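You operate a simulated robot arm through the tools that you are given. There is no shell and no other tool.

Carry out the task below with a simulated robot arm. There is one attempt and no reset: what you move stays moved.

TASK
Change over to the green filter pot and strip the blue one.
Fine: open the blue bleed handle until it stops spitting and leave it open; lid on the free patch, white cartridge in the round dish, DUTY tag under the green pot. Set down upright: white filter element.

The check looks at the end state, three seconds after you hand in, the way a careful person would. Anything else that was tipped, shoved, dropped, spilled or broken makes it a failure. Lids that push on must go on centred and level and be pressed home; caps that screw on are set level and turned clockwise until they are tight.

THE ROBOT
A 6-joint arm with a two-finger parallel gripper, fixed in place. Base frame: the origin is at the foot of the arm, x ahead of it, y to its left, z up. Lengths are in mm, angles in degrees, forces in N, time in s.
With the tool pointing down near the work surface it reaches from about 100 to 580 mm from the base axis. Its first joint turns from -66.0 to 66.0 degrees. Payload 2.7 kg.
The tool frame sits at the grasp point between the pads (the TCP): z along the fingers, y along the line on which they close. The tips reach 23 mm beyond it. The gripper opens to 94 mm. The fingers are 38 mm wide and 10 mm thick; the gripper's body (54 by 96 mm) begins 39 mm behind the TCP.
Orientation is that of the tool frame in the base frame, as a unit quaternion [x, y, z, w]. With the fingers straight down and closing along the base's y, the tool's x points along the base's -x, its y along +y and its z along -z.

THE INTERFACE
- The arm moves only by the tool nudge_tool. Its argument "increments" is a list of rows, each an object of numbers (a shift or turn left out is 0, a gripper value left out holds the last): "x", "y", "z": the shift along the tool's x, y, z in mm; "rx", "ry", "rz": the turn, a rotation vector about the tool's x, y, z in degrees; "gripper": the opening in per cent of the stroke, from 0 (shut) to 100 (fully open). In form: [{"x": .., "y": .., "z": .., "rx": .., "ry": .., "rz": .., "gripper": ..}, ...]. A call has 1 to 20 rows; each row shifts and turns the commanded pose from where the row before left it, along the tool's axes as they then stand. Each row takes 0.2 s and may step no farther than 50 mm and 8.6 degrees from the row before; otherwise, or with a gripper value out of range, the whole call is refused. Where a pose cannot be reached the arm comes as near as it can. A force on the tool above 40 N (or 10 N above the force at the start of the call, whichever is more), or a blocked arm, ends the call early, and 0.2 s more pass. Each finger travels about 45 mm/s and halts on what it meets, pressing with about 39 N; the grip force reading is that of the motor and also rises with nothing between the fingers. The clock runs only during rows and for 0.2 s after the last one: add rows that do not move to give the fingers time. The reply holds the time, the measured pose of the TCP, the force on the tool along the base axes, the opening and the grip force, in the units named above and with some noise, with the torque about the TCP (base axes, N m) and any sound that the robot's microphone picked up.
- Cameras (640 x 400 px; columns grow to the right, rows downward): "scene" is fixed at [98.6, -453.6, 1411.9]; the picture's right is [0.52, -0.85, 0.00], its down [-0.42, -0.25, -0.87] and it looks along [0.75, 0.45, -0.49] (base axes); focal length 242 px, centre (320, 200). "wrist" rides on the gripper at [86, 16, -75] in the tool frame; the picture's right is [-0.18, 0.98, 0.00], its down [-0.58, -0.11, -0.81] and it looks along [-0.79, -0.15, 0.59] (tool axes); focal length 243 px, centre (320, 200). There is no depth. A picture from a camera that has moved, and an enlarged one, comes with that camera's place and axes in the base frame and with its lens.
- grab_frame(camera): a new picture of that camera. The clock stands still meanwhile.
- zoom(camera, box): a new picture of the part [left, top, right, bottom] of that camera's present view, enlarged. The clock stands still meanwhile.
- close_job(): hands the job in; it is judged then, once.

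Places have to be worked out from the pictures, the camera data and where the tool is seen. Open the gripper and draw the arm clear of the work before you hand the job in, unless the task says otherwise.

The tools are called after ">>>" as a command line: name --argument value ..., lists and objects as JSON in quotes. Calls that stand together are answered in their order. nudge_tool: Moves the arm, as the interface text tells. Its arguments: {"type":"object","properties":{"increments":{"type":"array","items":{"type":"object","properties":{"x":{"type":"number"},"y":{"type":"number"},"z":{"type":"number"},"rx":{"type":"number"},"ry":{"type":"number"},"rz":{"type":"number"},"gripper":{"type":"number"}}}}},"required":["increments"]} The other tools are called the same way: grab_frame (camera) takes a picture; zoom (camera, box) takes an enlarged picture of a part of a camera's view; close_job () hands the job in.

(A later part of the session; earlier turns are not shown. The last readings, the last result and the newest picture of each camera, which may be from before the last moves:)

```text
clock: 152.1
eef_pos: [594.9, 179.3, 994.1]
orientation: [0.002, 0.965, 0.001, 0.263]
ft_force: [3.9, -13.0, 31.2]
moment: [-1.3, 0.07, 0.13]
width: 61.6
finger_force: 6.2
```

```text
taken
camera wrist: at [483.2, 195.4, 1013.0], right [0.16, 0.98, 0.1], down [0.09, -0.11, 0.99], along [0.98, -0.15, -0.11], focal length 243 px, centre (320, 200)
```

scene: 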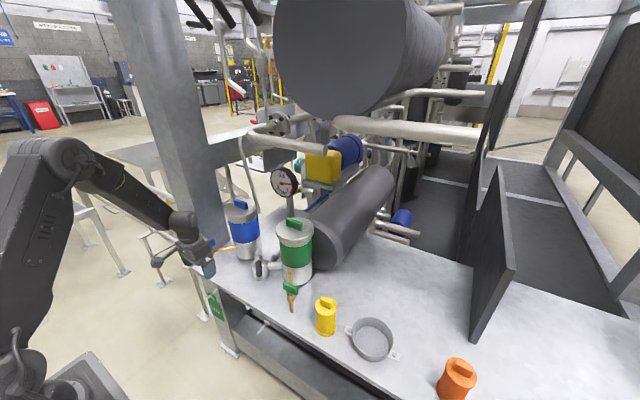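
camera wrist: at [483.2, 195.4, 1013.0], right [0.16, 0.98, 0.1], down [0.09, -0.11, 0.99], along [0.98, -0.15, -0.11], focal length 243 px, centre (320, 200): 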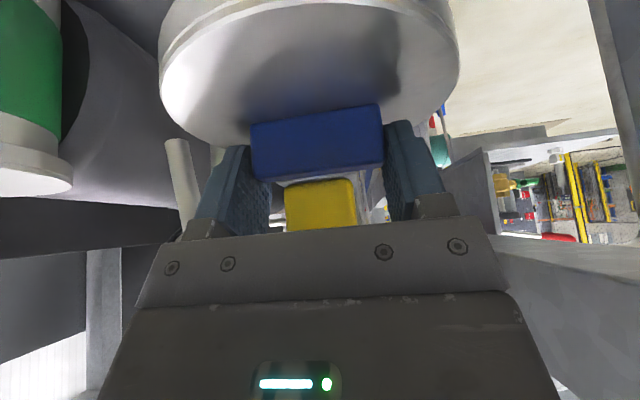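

The fingertips are pressing on the lid top (31 N). I'll open slightly, raise 6 mm and close again.

>>> nudge_tool --increments '[{"gripper": 75}, {"x": -3, "z": -5.2}, {}, {"gripper": 62}, {"gripper": 55}, {"gripper": 55}, {"gripper": 55}, {}]'

>>> grab_frame --camera "wrist"

```text
clock: 153.9
eef_pos: [592.8, 179.5, 993.2]
orientation: [0.003, 0.966, 0.0, 0.258]
ft_force: [-1.4, 6.7, 12.9]
moment: [-0.03, 0.26, 0.1]
width: 59.7
finger_force: 38.9
```

```text
taken
camera wrist: at [481.1, 196.2, 1014.4], right [0.16, 0.98, 0.09], down [0.1, -0.11, 0.99], along [0.98, -0.15, -0.12], focal length 243 px, centre (320, 200)
```

wrist: 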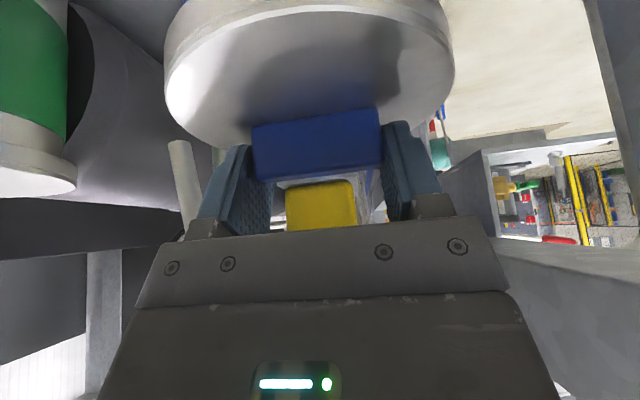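

Firm grip on the bar (59.7 mm, 39 N). I'll pull straight up a few millimetres and watch the force to see whether the lid lifts or needs a twist.

>>> nudge_tool --increments '[{"x": -1.5, "z": -2.6}, {"x": -1.5, "z": -2.6}, {}]'

>>> zoom --camera "scene" --box '[200, 150, 300, 230]'

```text
clock: 154.7
eef_pos: [593.5, 178.8, 999.2]
orientation: [0.002, 0.966, 0.0, 0.257]
ft_force: [-0.2, -0.9, -3.7]
moment: [0.01, -0.05, -0.01]
width: 59.8
finger_force: 38.7
```

```text
5.00 times, centred on (250, 190) of scene
camera zoom: at [98.7, -453.6, 1411.9], right [0.52, -0.85, 0.0], down [-0.42, -0.25, -0.87], along [0.75, 0.45, -0.49], focal length 1209 px, centre (670, 250)
```

zoom: 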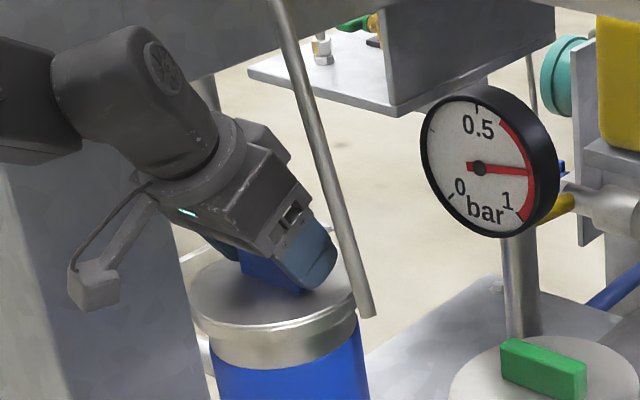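

Only 3.7 N, so the lid is lifting freely. I'll continue up in small steps.

>>> nudge_tool --increments '[{"x": -2.5, "z": -4.33}, {"x": -2.5, "z": -4.33}, {"x": -2.5, "z": -4.33}, {}]'

>>> zoom --camera "scene" --box '[200, 150, 300, 230]'

>>> grab_frame --camera "wrist"

```text
clock: 155.7
eef_pos: [592.5, 180.6, 1014.2]
orientation: [0.002, 0.967, -0.001, 0.257]
ft_force: [0.5, 0.3, -3.5]
moment: [0.02, 0.06, 0.0]
width: 59.8
finger_force: 38.8
```

```text
5.00 times, centred on (250, 190) of scene
camera zoom: at [98.7, -453.6, 1411.9], right [0.52, -0.85, 0.0], down [-0.42, -0.25, -0.87], along [0.75, 0.45, -0.49], focal length 1209 px, centre (670, 250)
```

zoom: 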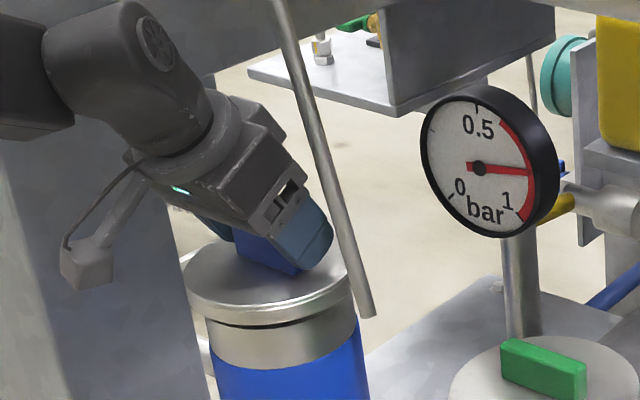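

```text
taken
camera wrist: at [480.8, 195.6, 1035.4], right [0.16, 0.98, 0.09], down [0.1, -0.11, 0.99], along [0.98, -0.15, -0.12], focal length 243 px, centre (320, 200)
```

wrist: 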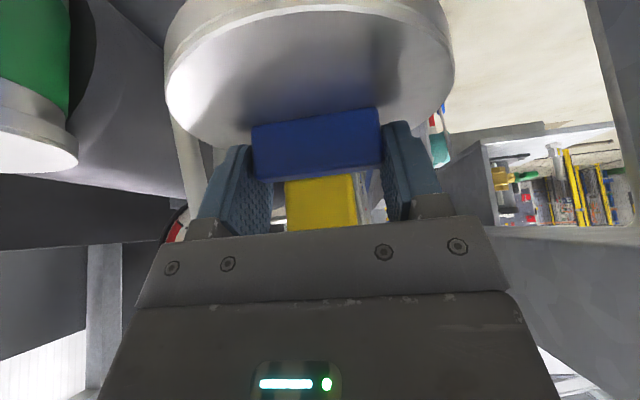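

The lid disc has separated from the collar at only 3.5 N. I'll lift a bit more with a slight +y bias away from the pipe, then draw it back in −x.

>>> nudge_tool --increments '[{"x": -3, "z": -5.2, "y": 1}, {"x": -3, "z": -5.2, "y": 1}, {"x": -3, "z": -5.2, "y": 1}, {}]'

>>> zoom --camera "scene" --box '[200, 150, 300, 230]'

```text
clock: 156.7
eef_pos: [592.1, 182.3, 1032.9]
orientation: [0.003, 0.966, 0.0, 0.258]
ft_force: [-0.8, -1.0, -3.0]
moment: [-0.02, 0.01, -0.03]
width: 59.6
finger_force: 39.0
```

```text
5.00 times, centred on (250, 190) of scene
camera zoom: at [98.7, -453.6, 1411.9], right [0.52, -0.85, 0.0], down [-0.42, -0.25, -0.87], along [0.75, 0.45, -0.49], focal length 1209 px, centre (670, 250)
```

zoom: 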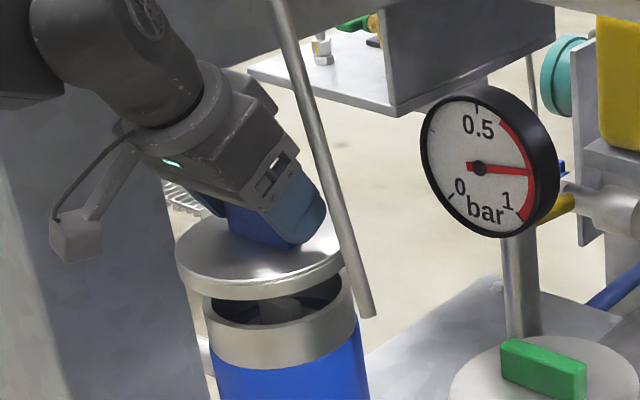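

The lid is fully clear, with the white element visible below. I'll raise it a bit more and draw it back in −x away from the pipe. Then I'll carry it across to the open bench area around (585,-190), between the green pot and yellow canister. I'll check the first part of that move.

>>> nudge_tool --increments '[{"x": -5, "z": -8.7, "y": 1}, {"x": 4, "z": -14}, {"x": 18, "z": -17}, {"x": 18, "z": -17}, {"x": 18, "z": -17}, {"x": 16, "z": -15}, {}]'

>>> grab_frame --camera "wrist"

>>> grab_frame --camera "scene"

```text
clock: 158.3
eef_pos: [487.0, 184.2, 1075.9]
orientation: [0.002, 0.966, -0.001, 0.258]
ft_force: [-0.9, 0.8, -2.3]
moment: [-0.01, 0.0, 0.0]
width: 59.9
finger_force: 39.4
```

```text
taken
camera wrist: at [375.4, 200.3, 1096.1], right [0.16, 0.98, 0.09], down [0.1, -0.11, 0.99], along [0.98, -0.15, -0.12], focal length 243 px, centre (320, 200)
```

wrist: 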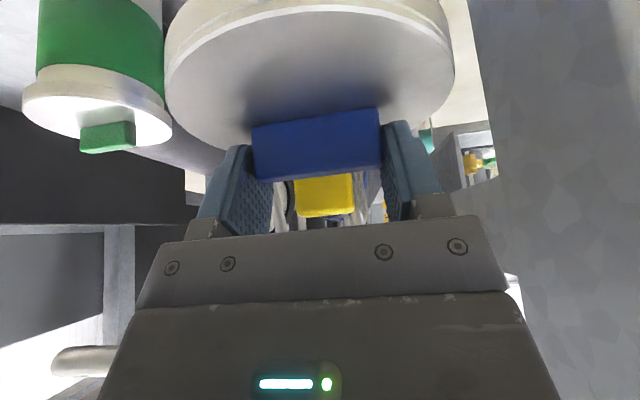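

```text
taken
```

scene: 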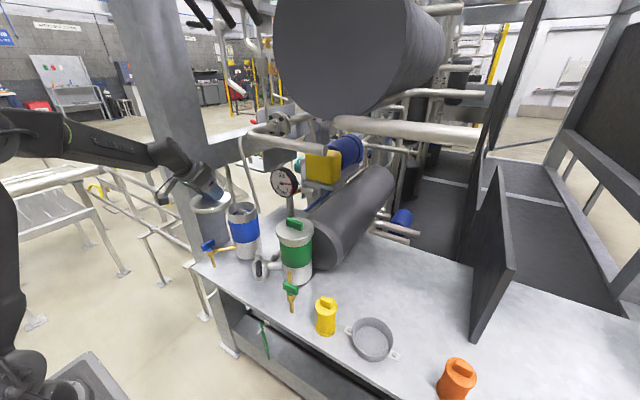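

The lid is held steady. Before choosing the exact spot, I'll look closely at the bench for any marked patch.

>>> zoom --camera "scene" --box '[290, 230, 480, 350]'

>>> zoom --camera "scene" --box '[190, 200, 330, 290]'

>>> zoom --camera "scene" --box '[440, 260, 640, 400]'

```text
3.33 times, centred on (385, 290) of scene
camera zoom: at [98.7, -453.6, 1411.9], right [0.52, -0.85, 0.0], down [-0.42, -0.25, -0.87], along [0.75, 0.45, -0.49], focal length 806 px, centre (103, -100)
```

zoom: 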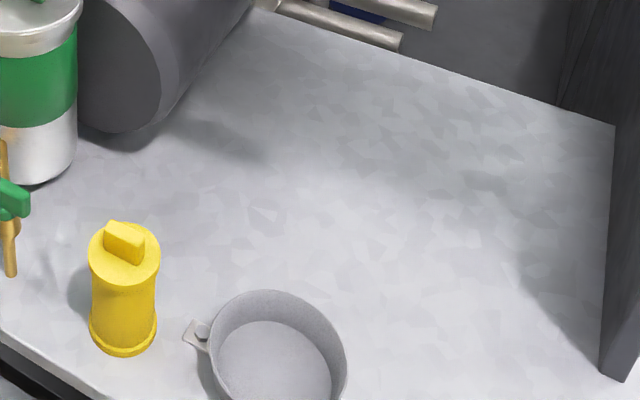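

```text
4.44 times, centred on (260, 245) of scene
camera zoom: at [98.7, -453.6, 1411.9], right [0.52, -0.85, 0.0], down [-0.42, -0.25, -0.87], along [0.75, 0.45, -0.49], focal length 1074 px, centre (587, 0)
```

zoom: 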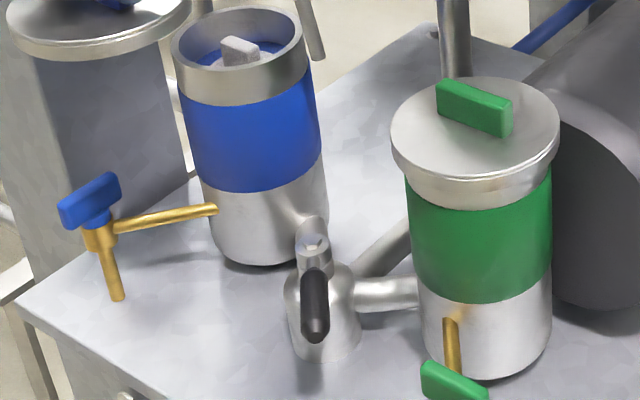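

```text
2.86 times, centred on (540, 330) of scene
camera zoom: at [98.7, -453.6, 1411.9], right [0.52, -0.85, 0.0], down [-0.42, -0.25, -0.87], along [0.75, 0.45, -0.49], focal length 691 px, centre (-309, -171)
```

zoom: 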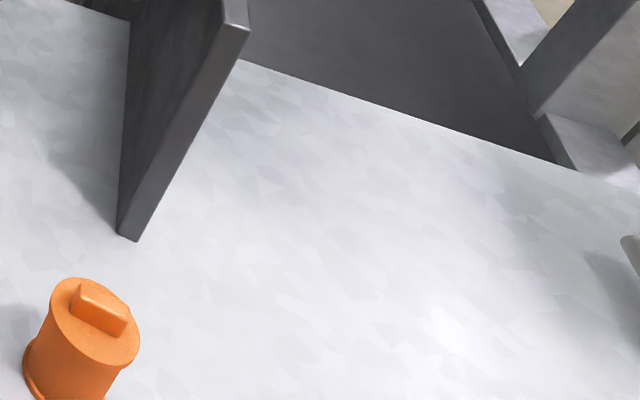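

No marking is visible; the open bench between the green pot, yellow canister and tank is clear. I'll target (590,-197) there. Carrying the lid across at safe height now.

>>> nudge_tool --increments '[{"y": -42}, {"y": -42}, {"y": -42}, {"y": -42}, {"y": -42}, {"y": -42}, {"y": -42}, {"y": -42}, {"y": -44}, {}]'

>>> grab_frame --camera "scene"

>>> grab_frame --camera "wrist"

```text
clock: 160.5
eef_pos: [488.1, -196.3, 1073.4]
orientation: [0.002, 0.966, 0.001, 0.257]
ft_force: [-0.8, -0.3, -3.2]
moment: [0.01, -0.01, -0.05]
width: 59.7
finger_force: 39.6
```

```text
taken
```

scene: 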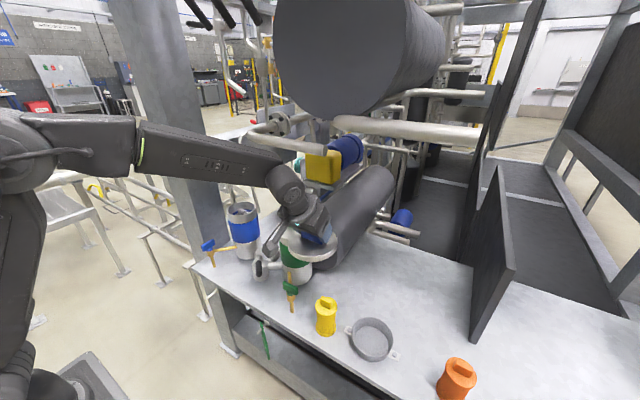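

```text
taken
camera wrist: at [376.2, -179.2, 1093.3], right [0.16, 0.98, 0.09], down [0.1, -0.11, 0.99], along [0.98, -0.15, -0.12], focal length 243 px, centre (320, 200)
```

wrist: 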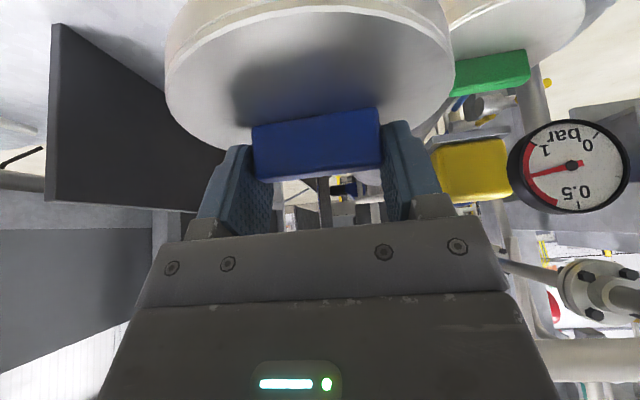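

I'll move forward to x≈585 at height, then descend part-way and check clearances.

>>> nudge_tool --increments '[{"x": -28, "z": 16.1}, {"x": -28, "z": 16.1}, {"x": -28, "z": 16.1}, {"x": 19.9, "z": 34.7}, {"x": 19.9, "z": 34.7}, {"x": 19.9, "z": 34.7}, {}]'

>>> zoom --camera "scene" --box '[240, 180, 440, 340]'

>>> grab_frame --camera "wrist"

```text
clock: 162.1
eef_pos: [583.6, -195.4, 954.0]
orientation: [0.002, 0.966, 0.001, 0.258]
ft_force: [1.1, 0.1, -3.1]
moment: [-0.01, 0.0, -0.03]
width: 59.9
finger_force: 39.2
```

```text
2.50 times, centred on (340, 260) of scene
camera zoom: at [98.7, -453.6, 1411.9], right [0.52, -0.85, 0.0], down [-0.42, -0.25, -0.87], along [0.75, 0.45, -0.49], focal length 604 px, centre (270, 50)
```

zoom: 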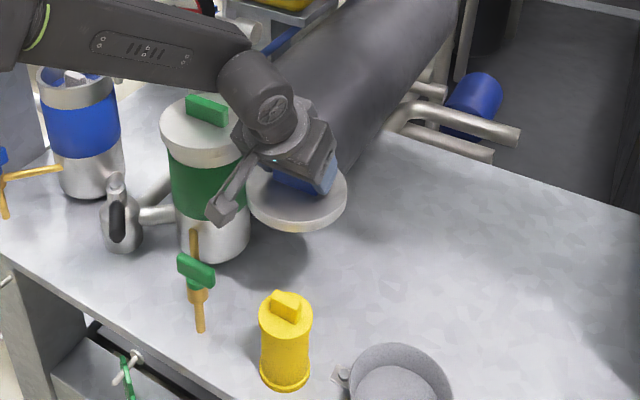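

```text
taken
camera wrist: at [471.4, -178.8, 974.7], right [0.16, 0.98, 0.09], down [0.1, -0.11, 0.99], along [0.98, -0.15, -0.12], focal length 243 px, centre (320, 200)
```

wrist: 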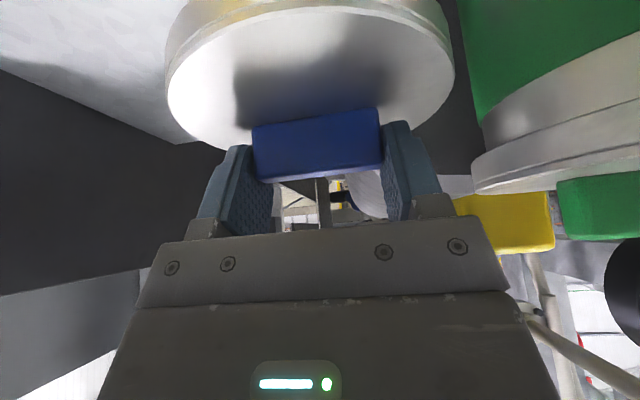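

Clearances look good. I'll continue the descent to about z=810.

>>> nudge_tool --increments '[{"x": 18, "z": 31.3}, {"x": 18, "z": 31.3}, {"x": 18, "z": 31.3}, {"x": 17, "z": 29.6}, {}]'

>>> zoom --camera "scene" --box '[240, 200, 440, 350]'

>>> grab_frame --camera "wrist"

```text
clock: 163.3
eef_pos: [584.0, -196.8, 813.0]
orientation: [0.002, 0.966, -0.001, 0.258]
ft_force: [0.4, -0.5, -2.9]
moment: [0.0, 0.03, 0.05]
width: 59.5
finger_force: 39.4
```

```text
2.67 times, centred on (340, 275) of scene
camera zoom: at [98.7, -453.6, 1411.9], right [0.52, -0.85, 0.0], down [-0.42, -0.25, -0.87], along [0.75, 0.45, -0.49], focal length 645 px, centre (267, 0)
```

zoom: 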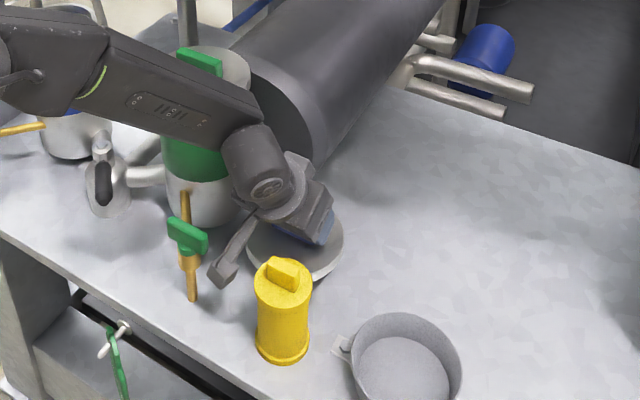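

```text
taken
camera wrist: at [473.0, -181.0, 832.9], right [0.16, 0.98, 0.09], down [0.1, -0.11, 0.99], along [0.98, -0.15, -0.12], focal length 243 px, centre (320, 200)
```

wrist: 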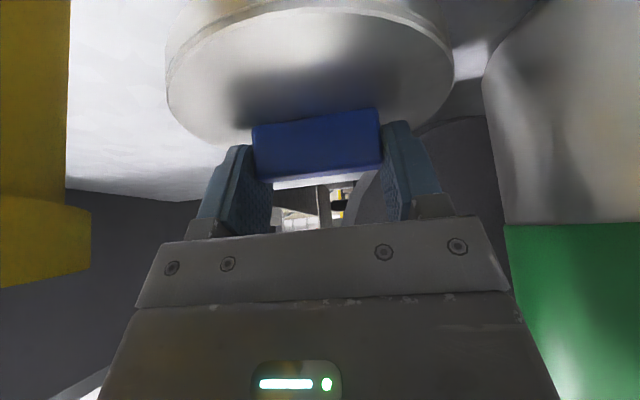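

All clear. I'll lower slowly now until the lid touches the bench.

>>> nudge_tool --increments '[{"x": 5, "z": 8.7}, {"x": 3, "z": 5.2}, {"x": 1.5, "z": 2.6}, {"x": 1.5, "z": 2.6}, {}]'

>>> zoom --camera "scene" --box '[280, 230, 380, 310]'

```text
clock: 164.5
eef_pos: [583.4, -196.3, 789.6]
orientation: [0.002, 0.966, 0.001, 0.258]
ft_force: [-0.2, 0.4, -3.3]
moment: [0.01, -0.04, 0.03]
width: 59.8
finger_force: 38.9
```

```text
5.00 times, centred on (330, 270) of scene
camera zoom: at [98.7, -453.6, 1411.9], right [0.52, -0.85, 0.0], down [-0.42, -0.25, -0.87], along [0.75, 0.45, -0.49], focal length 1209 px, centre (270, -150)
```

zoom: 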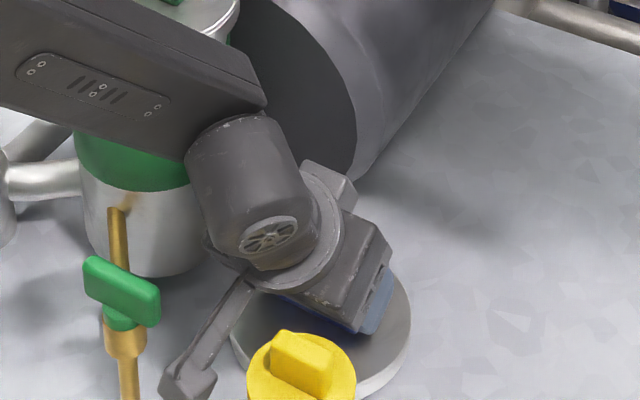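

>>> nudge_tool --increments '[{"x": 1.25, "z": 2.17}, {"x": 1.25, "z": 2.17}, {"x": 1.25, "z": 2.17}, {}]'

```text
clock: 165.5
eef_pos: [585.0, -196.1, 785.2]
orientation: [0.003, 0.966, -0.002, 0.26]
ft_force: [-3.7, 2.0, 19.4]
moment: [0.35, 1.45, 0.05]
width: 60.0
finger_force: 39.5
```

Contact at 19 N. I'll relieve slightly and open the fingers.

>>> nudge_tool --increments '[{"x": -0.8, "z": -1.3}, {}, {"gripper": 70}, {"gripper": 80}, {"gripper": 80}, {}]'

>>> grab_frame --camera "wrist"

```text
clock: 166.9
eef_pos: [584.7, -196.6, 785.4]
orientation: [0.003, 0.966, -0.002, 0.259]
ft_force: [-1.9, -7.3, 18.8]
moment: [0.17, 0.16, -0.06]
width: 72.9
finger_force: 0.1
```

```text
taken
camera wrist: at [472.8, -180.4, 806.0], right [0.16, 0.98, 0.09], down [0.1, -0.11, 0.99], along [0.98, -0.15, -0.12], focal length 243 px, centre (320, 200)
```

wrist: 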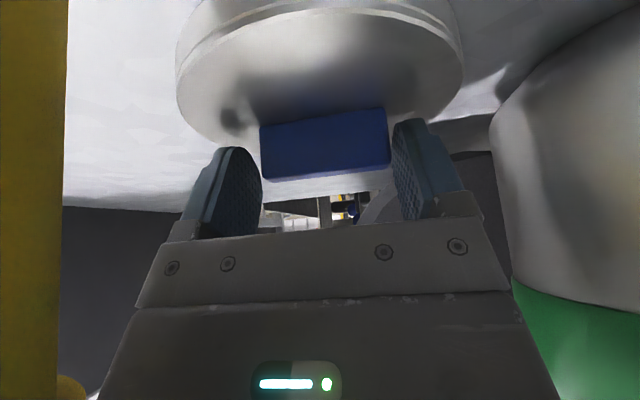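

The lid is down. I'll open a bit wider and withdraw along the tool axis.

>>> nudge_tool --increments '[{"x": -2, "z": -3.5, "gripper": 86}, {"gripper": 86}, {"z": -10}, {"z": -15}, {"z": -20}, {}]'

>>> grab_frame --camera "wrist"

>>> zoom --camera "scene" --box '[280, 220, 400, 320]'

```text
clock: 168.3
eef_pos: [559.6, -195.7, 826.0]
orientation: [0.003, 0.966, 0.001, 0.257]
ft_force: [-0.2, 0.1, -0.5]
moment: [0.01, 0.0, 0.01]
width: 80.9
finger_force: 0.1
```

```text
taken
camera wrist: at [448.9, -180.1, 847.1], right [0.16, 0.98, 0.09], down [0.1, -0.11, 0.99], along [0.98, -0.15, -0.12], focal length 243 px, centre (320, 200)
```

wrist: 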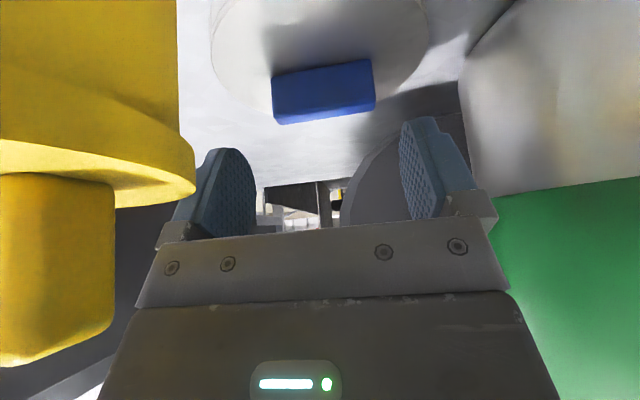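

```text
4.00 times, centred on (340, 270) of scene
camera zoom: at [98.6, -453.6, 1411.9], right [0.52, -0.85, 0.0], down [-0.42, -0.25, -0.87], along [0.75, 0.45, -0.49], focal length 967 px, centre (240, -80)
```

zoom: 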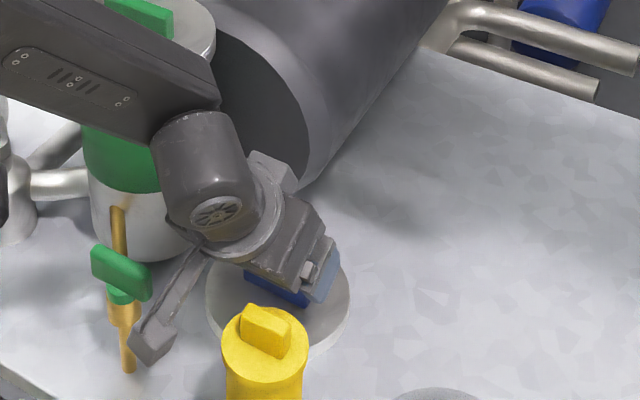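

The lid rests flat on the bench. Going straight up and clear now.

>>> nudge_tool --increments '[{"x": -15, "z": -26}, {"x": -22.4, "z": -39}, {"x": -22.4, "z": -39}, {"x": -22.4, "z": -39}, {"x": -22.4, "z": -39}, {"x": -22.4, "z": -39}, {}]'

>>> grab_frame --camera "scene"

>>> grab_frame --camera "wrist"

```text
clock: 169.9
eef_pos: [561.1, -195.7, 1082.7]
orientation: [0.002, 0.966, 0.0, 0.258]
ft_force: [0.0, 0.2, -0.1]
moment: [0.02, -0.02, 0.01]
width: 80.5
finger_force: 0.1
```

```text
taken
```

scene: 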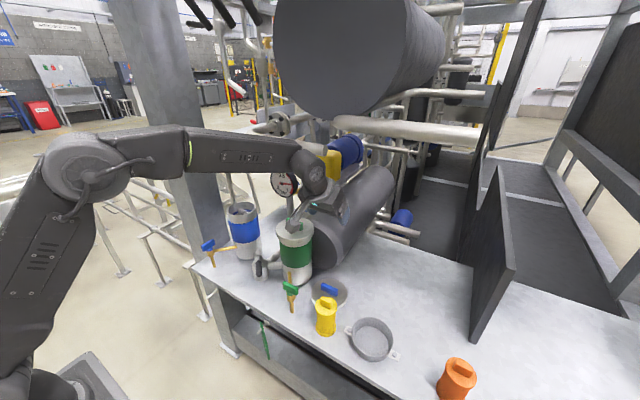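

```text
taken
camera wrist: at [450.0, -179.0, 1104.1], right [0.16, 0.98, 0.09], down [0.1, -0.11, 0.99], along [0.98, -0.15, -0.12], focal length 243 px, centre (320, 200)
```

wrist: 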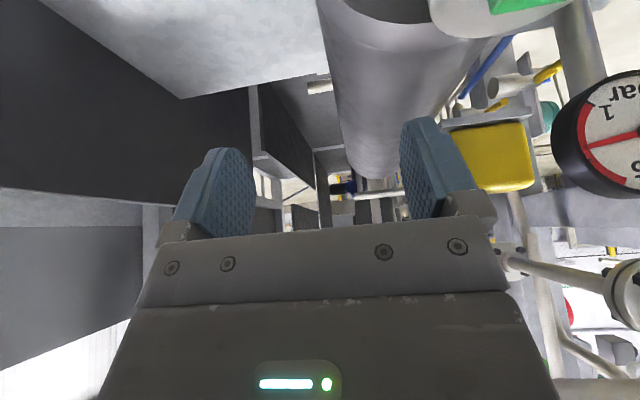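

The lid is on the open patch behind the yellow canister, and nothing else was disturbed. Back to the blue pot to inspect the white element.

>>> nudge_tool --increments '[{"x": 32, "z": -19}, {"x": 32, "z": -19}, {"y": 42}, {"y": 42}, {"y": 42}, {"y": 42}, {"y": 42}, {"y": 42}, {"y": 42}, {"y": 42}, {"y": 40}, {}]'

>>> grab_frame --camera "wrist"

>>> zoom --camera "scene" --box '[205, 180, 285, 260]'

```text
clock: 172.5
eef_pos: [487.8, 180.3, 1083.2]
orientation: [0.002, 0.966, 0.0, 0.258]
ft_force: [0.8, -0.2, 1.4]
moment: [-0.01, 0.0, -0.02]
width: 80.7
finger_force: 0.0
```

```text
taken
camera wrist: at [377.7, 197.2, 1104.5], right [0.16, 0.98, 0.09], down [0.1, -0.11, 0.99], along [0.98, -0.15, -0.12], focal length 243 px, centre (320, 200)
```

wrist: 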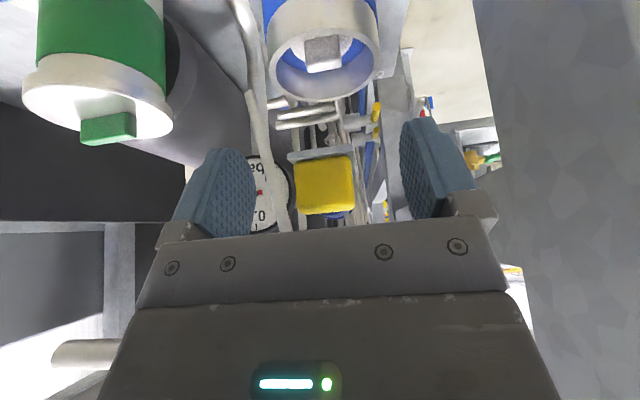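

```text
5.00 times, centred on (245, 220) of scene
camera zoom: at [98.6, -453.6, 1411.9], right [0.52, -0.85, 0.0], down [-0.42, -0.25, -0.87], along [0.75, 0.45, -0.49], focal length 1209 px, centre (695, 100)
```

zoom: 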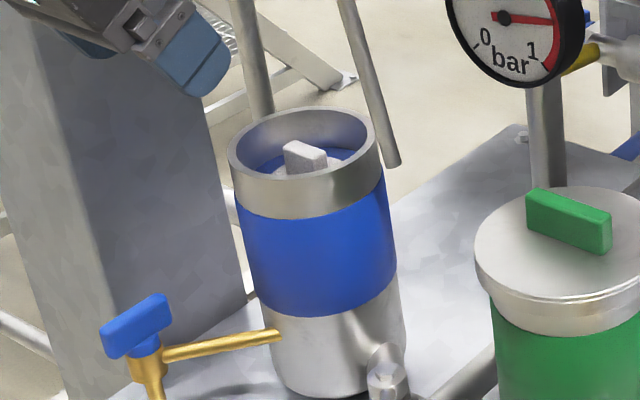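

>>> zoom --camera "wrist" --box '[255, 0, 395, 110]'

```text
3.64 times, centred on (325, 55) of wrist
camera zoom: at [377.7, 197.2, 1104.5], right [0.16, 0.98, 0.09], down [0.1, -0.11, 0.99], along [0.98, -0.15, -0.12], focal length 882 px, centre (302, 727)
```

zoom: 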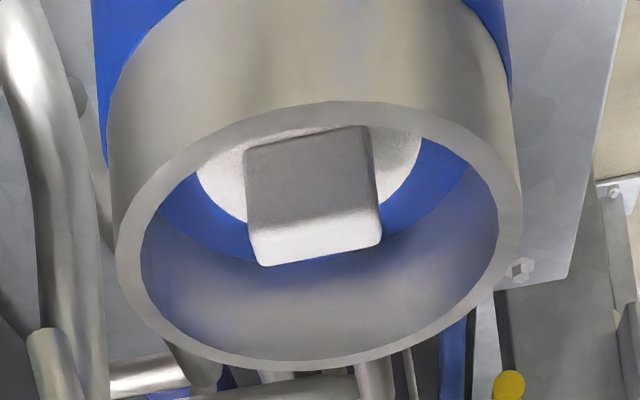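

The element's bar handle is about 35 mm long (y) and 18 mm thick, its top at z≈945 — about 10 mm below the rim, which has a bore radius of ≈46. I'll reduce the tilt to 22° so the fingers fit inside the rim, narrow the opening to 48 mm, and hover above.

>>> nudge_tool --increments '[{"ry": 4, "gripper": 51}, {"ry": 4}, {}]'

```text
clock: 173.3
eef_pos: [489.1, 180.5, 1082.2]
orientation: [0.003, 0.982, 0.0, 0.189]
ft_force: [0.5, -0.4, 0.1]
moment: [-0.01, 0.01, 0.0]
width: 47.8
finger_force: 0.0
```

>>> nudge_tool --increments '[{"x": -22.9, "z": 33.2}, {"x": -22.9, "z": 33.2}, {"x": -22.9, "z": 33.2}, {}]'

>>> grab_frame --camera "wrist"

>>> zoom --camera "scene" --box '[200, 150, 300, 230]'

```text
clock: 174.3
eef_pos: [589.2, 178.9, 1017.3]
orientation: [0.003, 0.982, 0.0, 0.19]
ft_force: [0.5, 0.3, -1.1]
moment: [-0.01, 0.0, 0.02]
width: 47.9
finger_force: 0.1
```

```text
taken
camera wrist: at [482.3, 195.0, 1053.2], right [0.18, 0.98, 0.07], down [0.24, -0.11, 0.96], along [0.96, -0.15, -0.25], focal length 243 px, centre (320, 200)
```

wrist: 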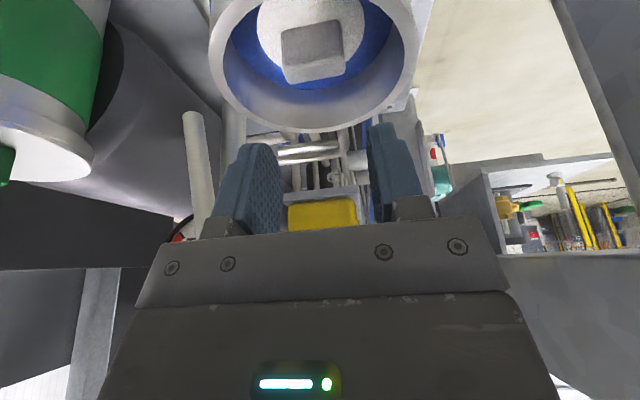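

```text
5.00 times, centred on (250, 190) of scene
camera zoom: at [98.6, -453.6, 1411.9], right [0.52, -0.85, 0.0], down [-0.42, -0.25, -0.87], along [0.75, 0.45, -0.49], focal length 1209 px, centre (670, 250)
```

zoom: 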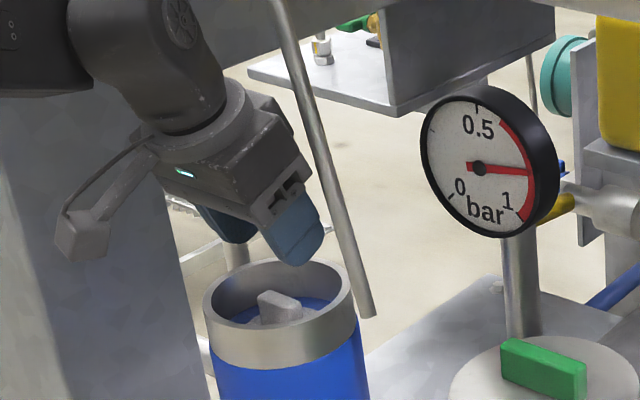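

>>> zoom --camera "wrist" --box '[200, 0, 430, 140]'

```text
2.78 times, centred on (315, 70) of wrist
camera zoom: at [482.3, 195.0, 1053.2], right [0.18, 0.98, 0.07], down [0.24, -0.11, 0.96], along [0.96, -0.15, -0.25], focal length 675 px, centre (334, 562)
```

zoom: 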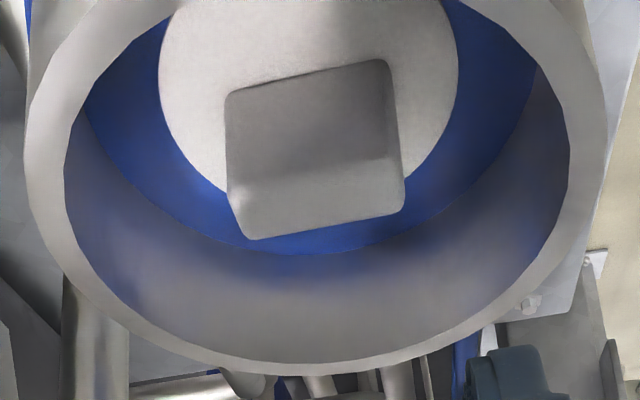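

The bar centre computes to (597.5,179.2) with its top at z≈945. I'll descend into the opening along the tool axis with a check near the end.

>>> nudge_tool --increments '[{"x": 5.2, "y": 0.3, "z": 16.8}, {"x": 5.2, "z": 16.8}, {"x": 5.2, "z": 16.8}, {}]'

>>> grab_frame --camera "wrist"

>>> zoom --camera "scene" --box '[200, 160, 300, 240]'

```text
clock: 175.3
eef_pos: [593.6, 180.2, 963.1]
orientation: [0.002, 0.982, -0.001, 0.19]
ft_force: [0.7, 0.7, 0.2]
moment: [0.04, 0.02, 0.02]
width: 47.9
finger_force: 0.0
```

```text
taken
camera wrist: at [486.8, 196.5, 1000.1], right [0.18, 0.98, 0.07], down [0.24, -0.11, 0.96], along [0.95, -0.15, -0.25], focal length 243 px, centre (320, 200)
```

wrist: 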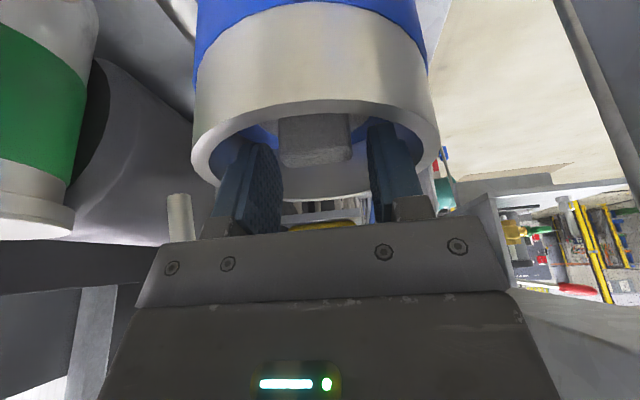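

```text
5.00 times, centred on (250, 200) of scene
camera zoom: at [98.6, -453.6, 1411.9], right [0.52, -0.85, 0.0], down [-0.42, -0.25, -0.87], along [0.75, 0.45, -0.49], focal length 1209 px, centre (670, 200)
```

zoom: 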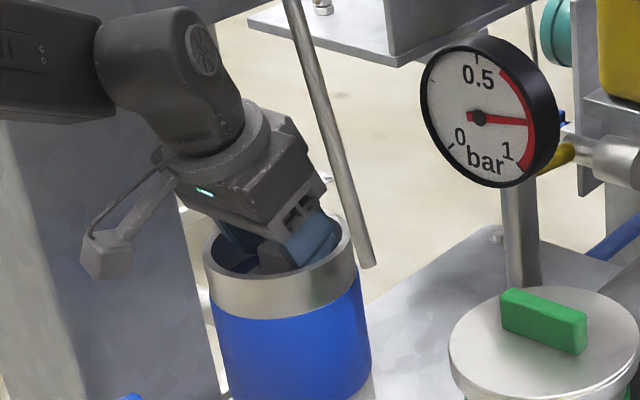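

The fingers are inside the opening with the bar between them. I'll shift 1.3 mm toward −y, lower the final 16 mm and close.

>>> nudge_tool --increments '[{"x": 2.3, "y": -1.3, "z": 7.7}, {"x": 2.3, "z": 7.2}, {}, {"gripper": 42}, {"gripper": 34}, {"gripper": 30}, {"gripper": 30}, {}]'

>>> grab_frame --camera "wrist"

```text
clock: 176.0
eef_pos: [595.5, 180.4, 956.5]
orientation: [0.002, 0.981, 0.001, 0.195]
ft_force: [-7.7, -2.2, 4.4]
moment: [-0.02, 0.1, 0.18]
width: 46.9
finger_force: 0.0
stopped in row 3: the force on the tool passed its limit at 43 N (the readings are from after the stop); the commanded pose is now the measured one
```

```text
taken
camera wrist: at [488.6, 195.9, 991.7], right [0.17, 0.98, 0.07], down [0.23, -0.11, 0.97], along [0.96, -0.15, -0.24], focal length 243 px, centre (320, 200)
```

wrist: 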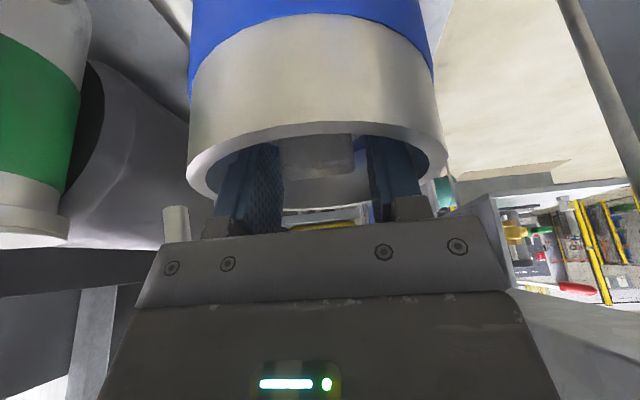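

Something stopped the descent at z≈956; likely the finger brackets are meeting the rim. About 11 mm of pad already overlaps the bar, so I'll close here and see how it grips.

>>> nudge_tool --increments '[{"x": -0.4, "y": -1, "z": -0.9}, {"gripper": 44}, {"gripper": 38}, {"gripper": 30}, {"gripper": 30}, {"gripper": 30}, {}]'

>>> grab_frame --camera "wrist"

```text
clock: 177.6
eef_pos: [596.5, 178.3, 956.9]
orientation: [0.002, 0.981, 0.002, 0.196]
ft_force: [1.0, 1.0, -0.6]
moment: [-0.02, -0.02, 0.0]
width: 33.2
finger_force: 38.8
```

```text
taken
camera wrist: at [489.2, 194.6, 992.5], right [0.17, 0.98, 0.07], down [0.23, -0.11, 0.97], along [0.96, -0.15, -0.24], focal length 243 px, centre (320, 200)
```

wrist: 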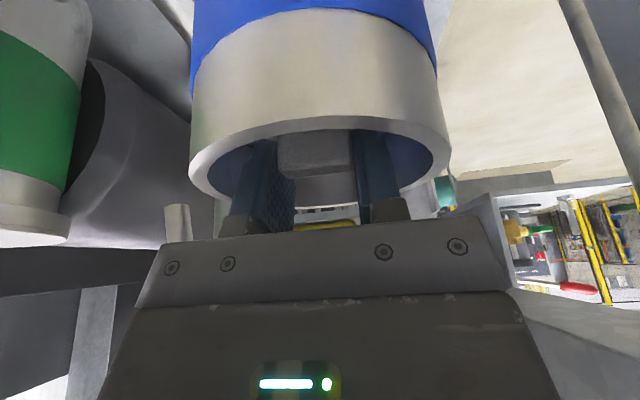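

Gripped at 33 mm. For a deeper hold, I'll open just 4 mm (the brackets now fit within the rim), lower 6 mm and re-grip.

>>> nudge_tool --increments '[{"gripper": 41}, {"gripper": 41}, {"x": 1.1, "z": 2.8}, {"x": 1.1, "z": 2.8}, {}, {"gripper": 30}, {"gripper": 30}, {}]'

>>> grab_frame --camera "wrist"

```text
clock: 179.4
eef_pos: [598.5, 180.1, 955.5]
orientation: [0.003, 0.98, 0.004, 0.201]
ft_force: [2.8, -2.2, 27.5]
moment: [-0.47, 0.03, 0.1]
width: 35.0
finger_force: 7.8
```

```text
taken
camera wrist: at [490.2, 195.9, 990.3], right [0.17, 0.98, 0.08], down [0.22, -0.12, 0.97], along [0.96, -0.15, -0.23], focal length 243 px, centre (320, 200)
```

wrist: 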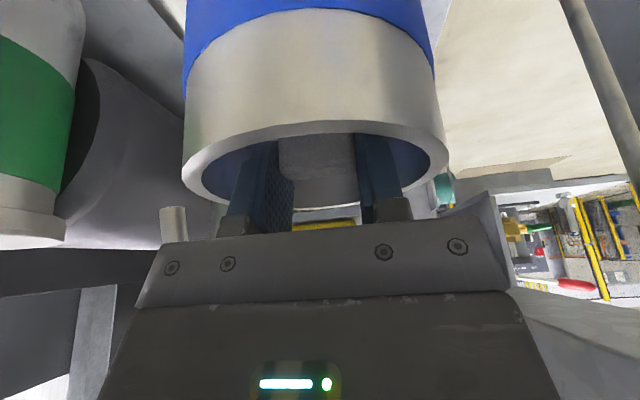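

It's blocked at the same depth, so the tips are resting on the element's top disc and the pads already cover the bar. I'll unload by about 4 mm and close firmly.

>>> nudge_tool --increments '[{"gripper": 42}, {"x": -1.8, "z": -4.6}, {"gripper": 30}, {"gripper": 28}, {"gripper": 28}, {}]'

```text
clock: 180.8
eef_pos: [596.9, 179.0, 957.4]
orientation: [0.003, 0.981, 0.002, 0.196]
ft_force: [-1.6, 5.6, 15.6]
moment: [0.4, 0.52, -0.17]
width: 33.5
finger_force: 39.0
```

Gripped at 33.5 mm with 39 N. Lifting gently now, watching the force.

>>> nudge_tool --increments '[{"x": -1.5, "z": -3.7}, {"x": -1.5, "z": -3.7}, {"x": -1.5, "z": -3.7}, {}]'

>>> grab_frame --camera "wrist"

>>> zoom --camera "scene" --box '[200, 160, 300, 240]'

```text
clock: 181.8
eef_pos: [597.1, 177.8, 966.9]
orientation: [0.002, 0.981, 0.001, 0.195]
ft_force: [-0.1, -0.5, -2.0]
moment: [0.02, -0.02, -0.01]
width: 33.5
finger_force: 38.8
```

```text
taken
camera wrist: at [489.1, 194.3, 1002.4], right [0.17, 0.98, 0.07], down [0.23, -0.11, 0.97], along [0.96, -0.15, -0.24], focal length 243 px, centre (320, 200)
```

wrist: 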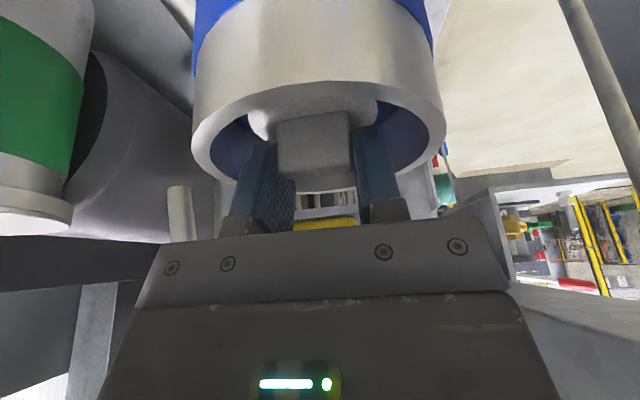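

```text
5.00 times, centred on (250, 200) of scene
camera zoom: at [98.7, -453.6, 1411.9], right [0.52, -0.85, 0.0], down [-0.42, -0.25, -0.87], along [0.75, 0.45, -0.49], focal length 1209 px, centre (670, 200)
```

zoom: 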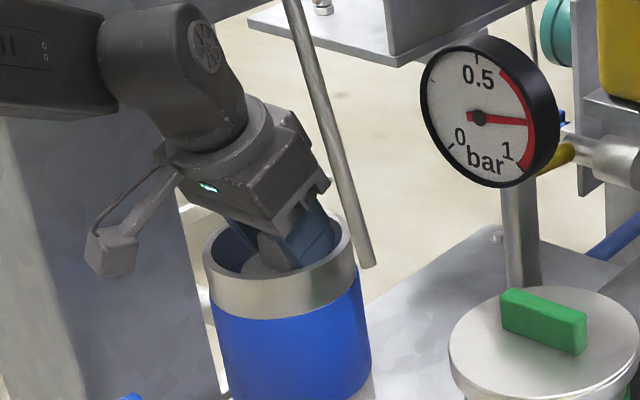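

The element is coming up freely (about 2 N). I'll keep lifting with a slight +y/−x shift to keep the gripper body away from the leaning pipe.

>>> nudge_tool --increments '[{"x": -3.5, "y": 1.5, "z": -9.5}, {"x": -3.0, "y": 1.5, "z": -9.5}, {"x": -3.0, "y": 1.5, "z": -9.5}, {"x": -3.0, "y": 1.5, "z": -9.5}, {}]'

>>> grab_frame --camera "wrist"

>>> zoom --camera "scene" --box '[200, 140, 300, 240]'

```text
clock: 183.0
eef_pos: [594.9, 184.6, 1008.3]
orientation: [0.002, 0.981, 0.001, 0.196]
ft_force: [-1.1, 0.3, -0.7]
moment: [0.0, -0.04, 0.03]
width: 33.6
finger_force: 38.6
```

```text
taken
camera wrist: at [487.1, 201.2, 1043.5], right [0.17, 0.98, 0.07], down [0.23, -0.11, 0.97], along [0.96, -0.15, -0.24], focal length 243 px, centre (320, 200)
```

wrist: 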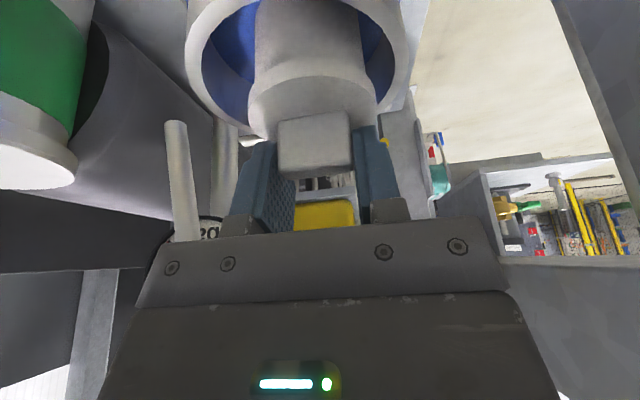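

```text
4.00 times, centred on (250, 190) of scene
camera zoom: at [98.7, -453.6, 1411.9], right [0.52, -0.85, 0.0], down [-0.42, -0.25, -0.87], along [0.75, 0.45, -0.49], focal length 967 px, centre (600, 240)
```

zoom: 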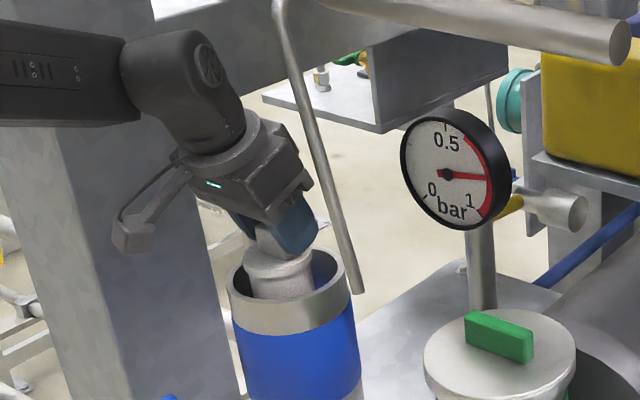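

Good. I'll continue straight up.

>>> nudge_tool --increments '[{"x": -4.6, "z": -11.1}, {"x": -4.6, "z": -11.1}, {"x": -4.6, "z": -11.1}, {"x": -4.6, "z": -11.1}, {"x": -4.6, "z": -11.1}, {}]'

>>> grab_frame --camera "wrist"

>>> zoom --camera "scene" --box '[200, 120, 300, 240]'

```text
clock: 184.4
eef_pos: [594.4, 183.1, 1068.0]
orientation: [0.002, 0.981, 0.001, 0.196]
ft_force: [0.6, 1.4, -1.2]
moment: [-0.04, -0.02, 0.02]
width: 33.4
finger_force: 38.9
```

```text
taken
camera wrist: at [486.5, 200.3, 1103.9], right [0.17, 0.98, 0.07], down [0.23, -0.11, 0.97], along [0.96, -0.15, -0.24], focal length 243 px, centre (320, 200)
```

wrist: 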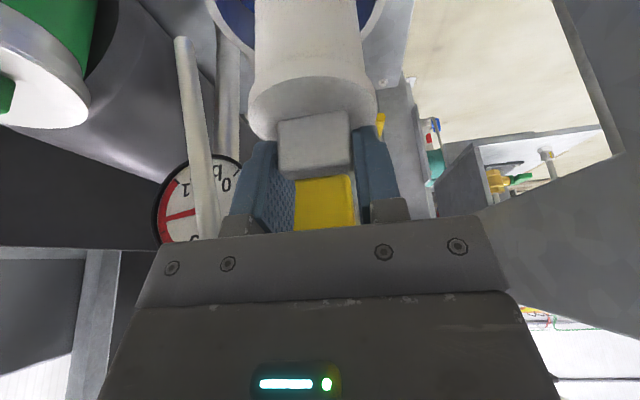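

```text
3.33 times, centred on (250, 180) of scene
camera zoom: at [98.7, -453.6, 1411.9], right [0.52, -0.85, 0.0], down [-0.42, -0.25, -0.87], along [0.75, 0.45, -0.49], focal length 806 px, centre (553, 267)
```

zoom: 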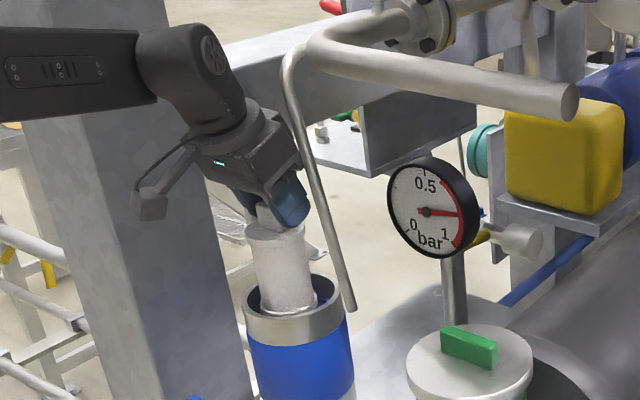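

>>> nudge_tool --increments '[{"x": -3.8, "y": 1, "z": -9.2}, {"x": -3.8, "y": 1, "z": -9.2}, {"x": -3.8, "z": -9.2}, {"x": -3.8, "z": -9.2}, {}]'

>>> grab_frame --camera "wrist"

>>> zoom --camera "scene" --box '[200, 110, 300, 230]'

```text
clock: 185.6
eef_pos: [593.0, 185.9, 1108.6]
orientation: [0.002, 0.98, 0.002, 0.197]
ft_force: [0.1, 0.6, -1.0]
moment: [-0.02, -0.02, 0.02]
width: 33.6
finger_force: 39.1
```

```text
taken
camera wrist: at [485.2, 202.0, 1142.7], right [0.17, 0.98, 0.07], down [0.23, -0.11, 0.97], along [0.96, -0.15, -0.24], focal length 243 px, centre (320, 200)
```

wrist: 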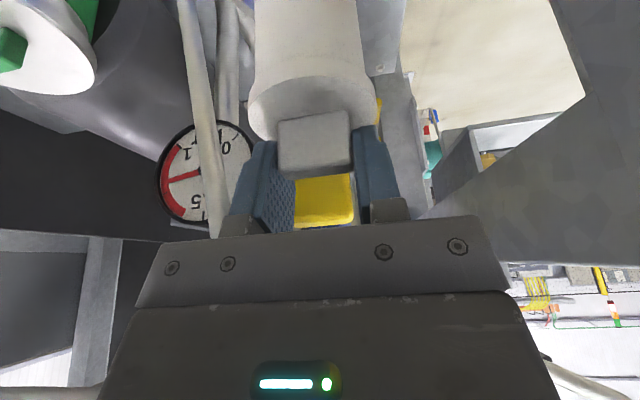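

```text
3.33 times, centred on (250, 170) of scene
camera zoom: at [98.7, -453.6, 1411.9], right [0.52, -0.85, 0.0], down [-0.42, -0.25, -0.87], along [0.75, 0.45, -0.49], focal length 806 px, centre (553, 300)
```

zoom: 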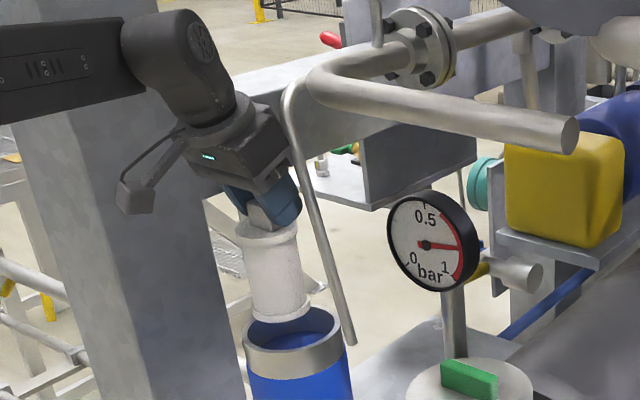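

The element is out; its bottom is about 15–20 mm above the rim. I'll raise a bit more, then draw it back in −x.

>>> nudge_tool --increments '[{"x": -3.9, "z": -9.2}, {"x": 15, "z": -9}, {"x": 30, "z": -13.5}, {"x": 30, "z": -13.5}, {"x": 30, "z": -13.5}, {}]'

>>> grab_frame --camera "wrist"

>>> grab_frame --camera "scene"

```text
clock: 187.0
eef_pos: [477.3, 186.9, 1122.0]
orientation: [0.003, 0.98, 0.001, 0.197]
ft_force: [0.5, 0.3, -1.6]
moment: [0.02, -0.04, 0.05]
width: 33.4
finger_force: 39.1
```

```text
taken
camera wrist: at [369.3, 203.4, 1157.6], right [0.17, 0.98, 0.07], down [0.23, -0.11, 0.97], along [0.96, -0.15, -0.24], focal length 243 px, centre (320, 200)
```

wrist: 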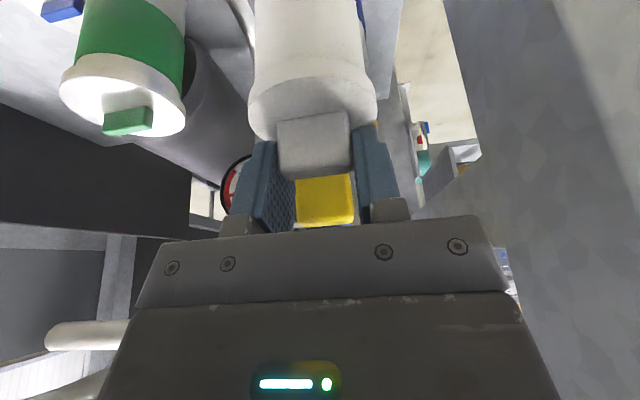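

```text
taken
```

scene: 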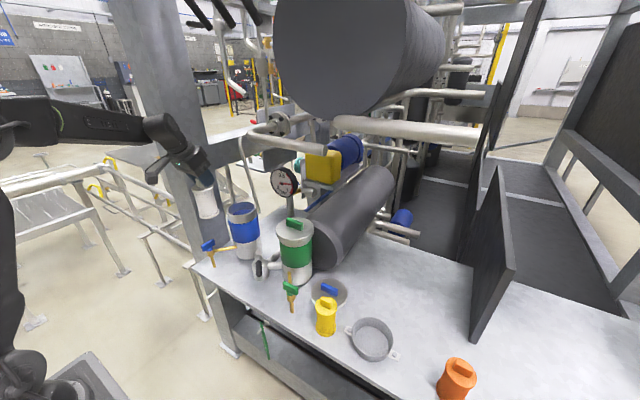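

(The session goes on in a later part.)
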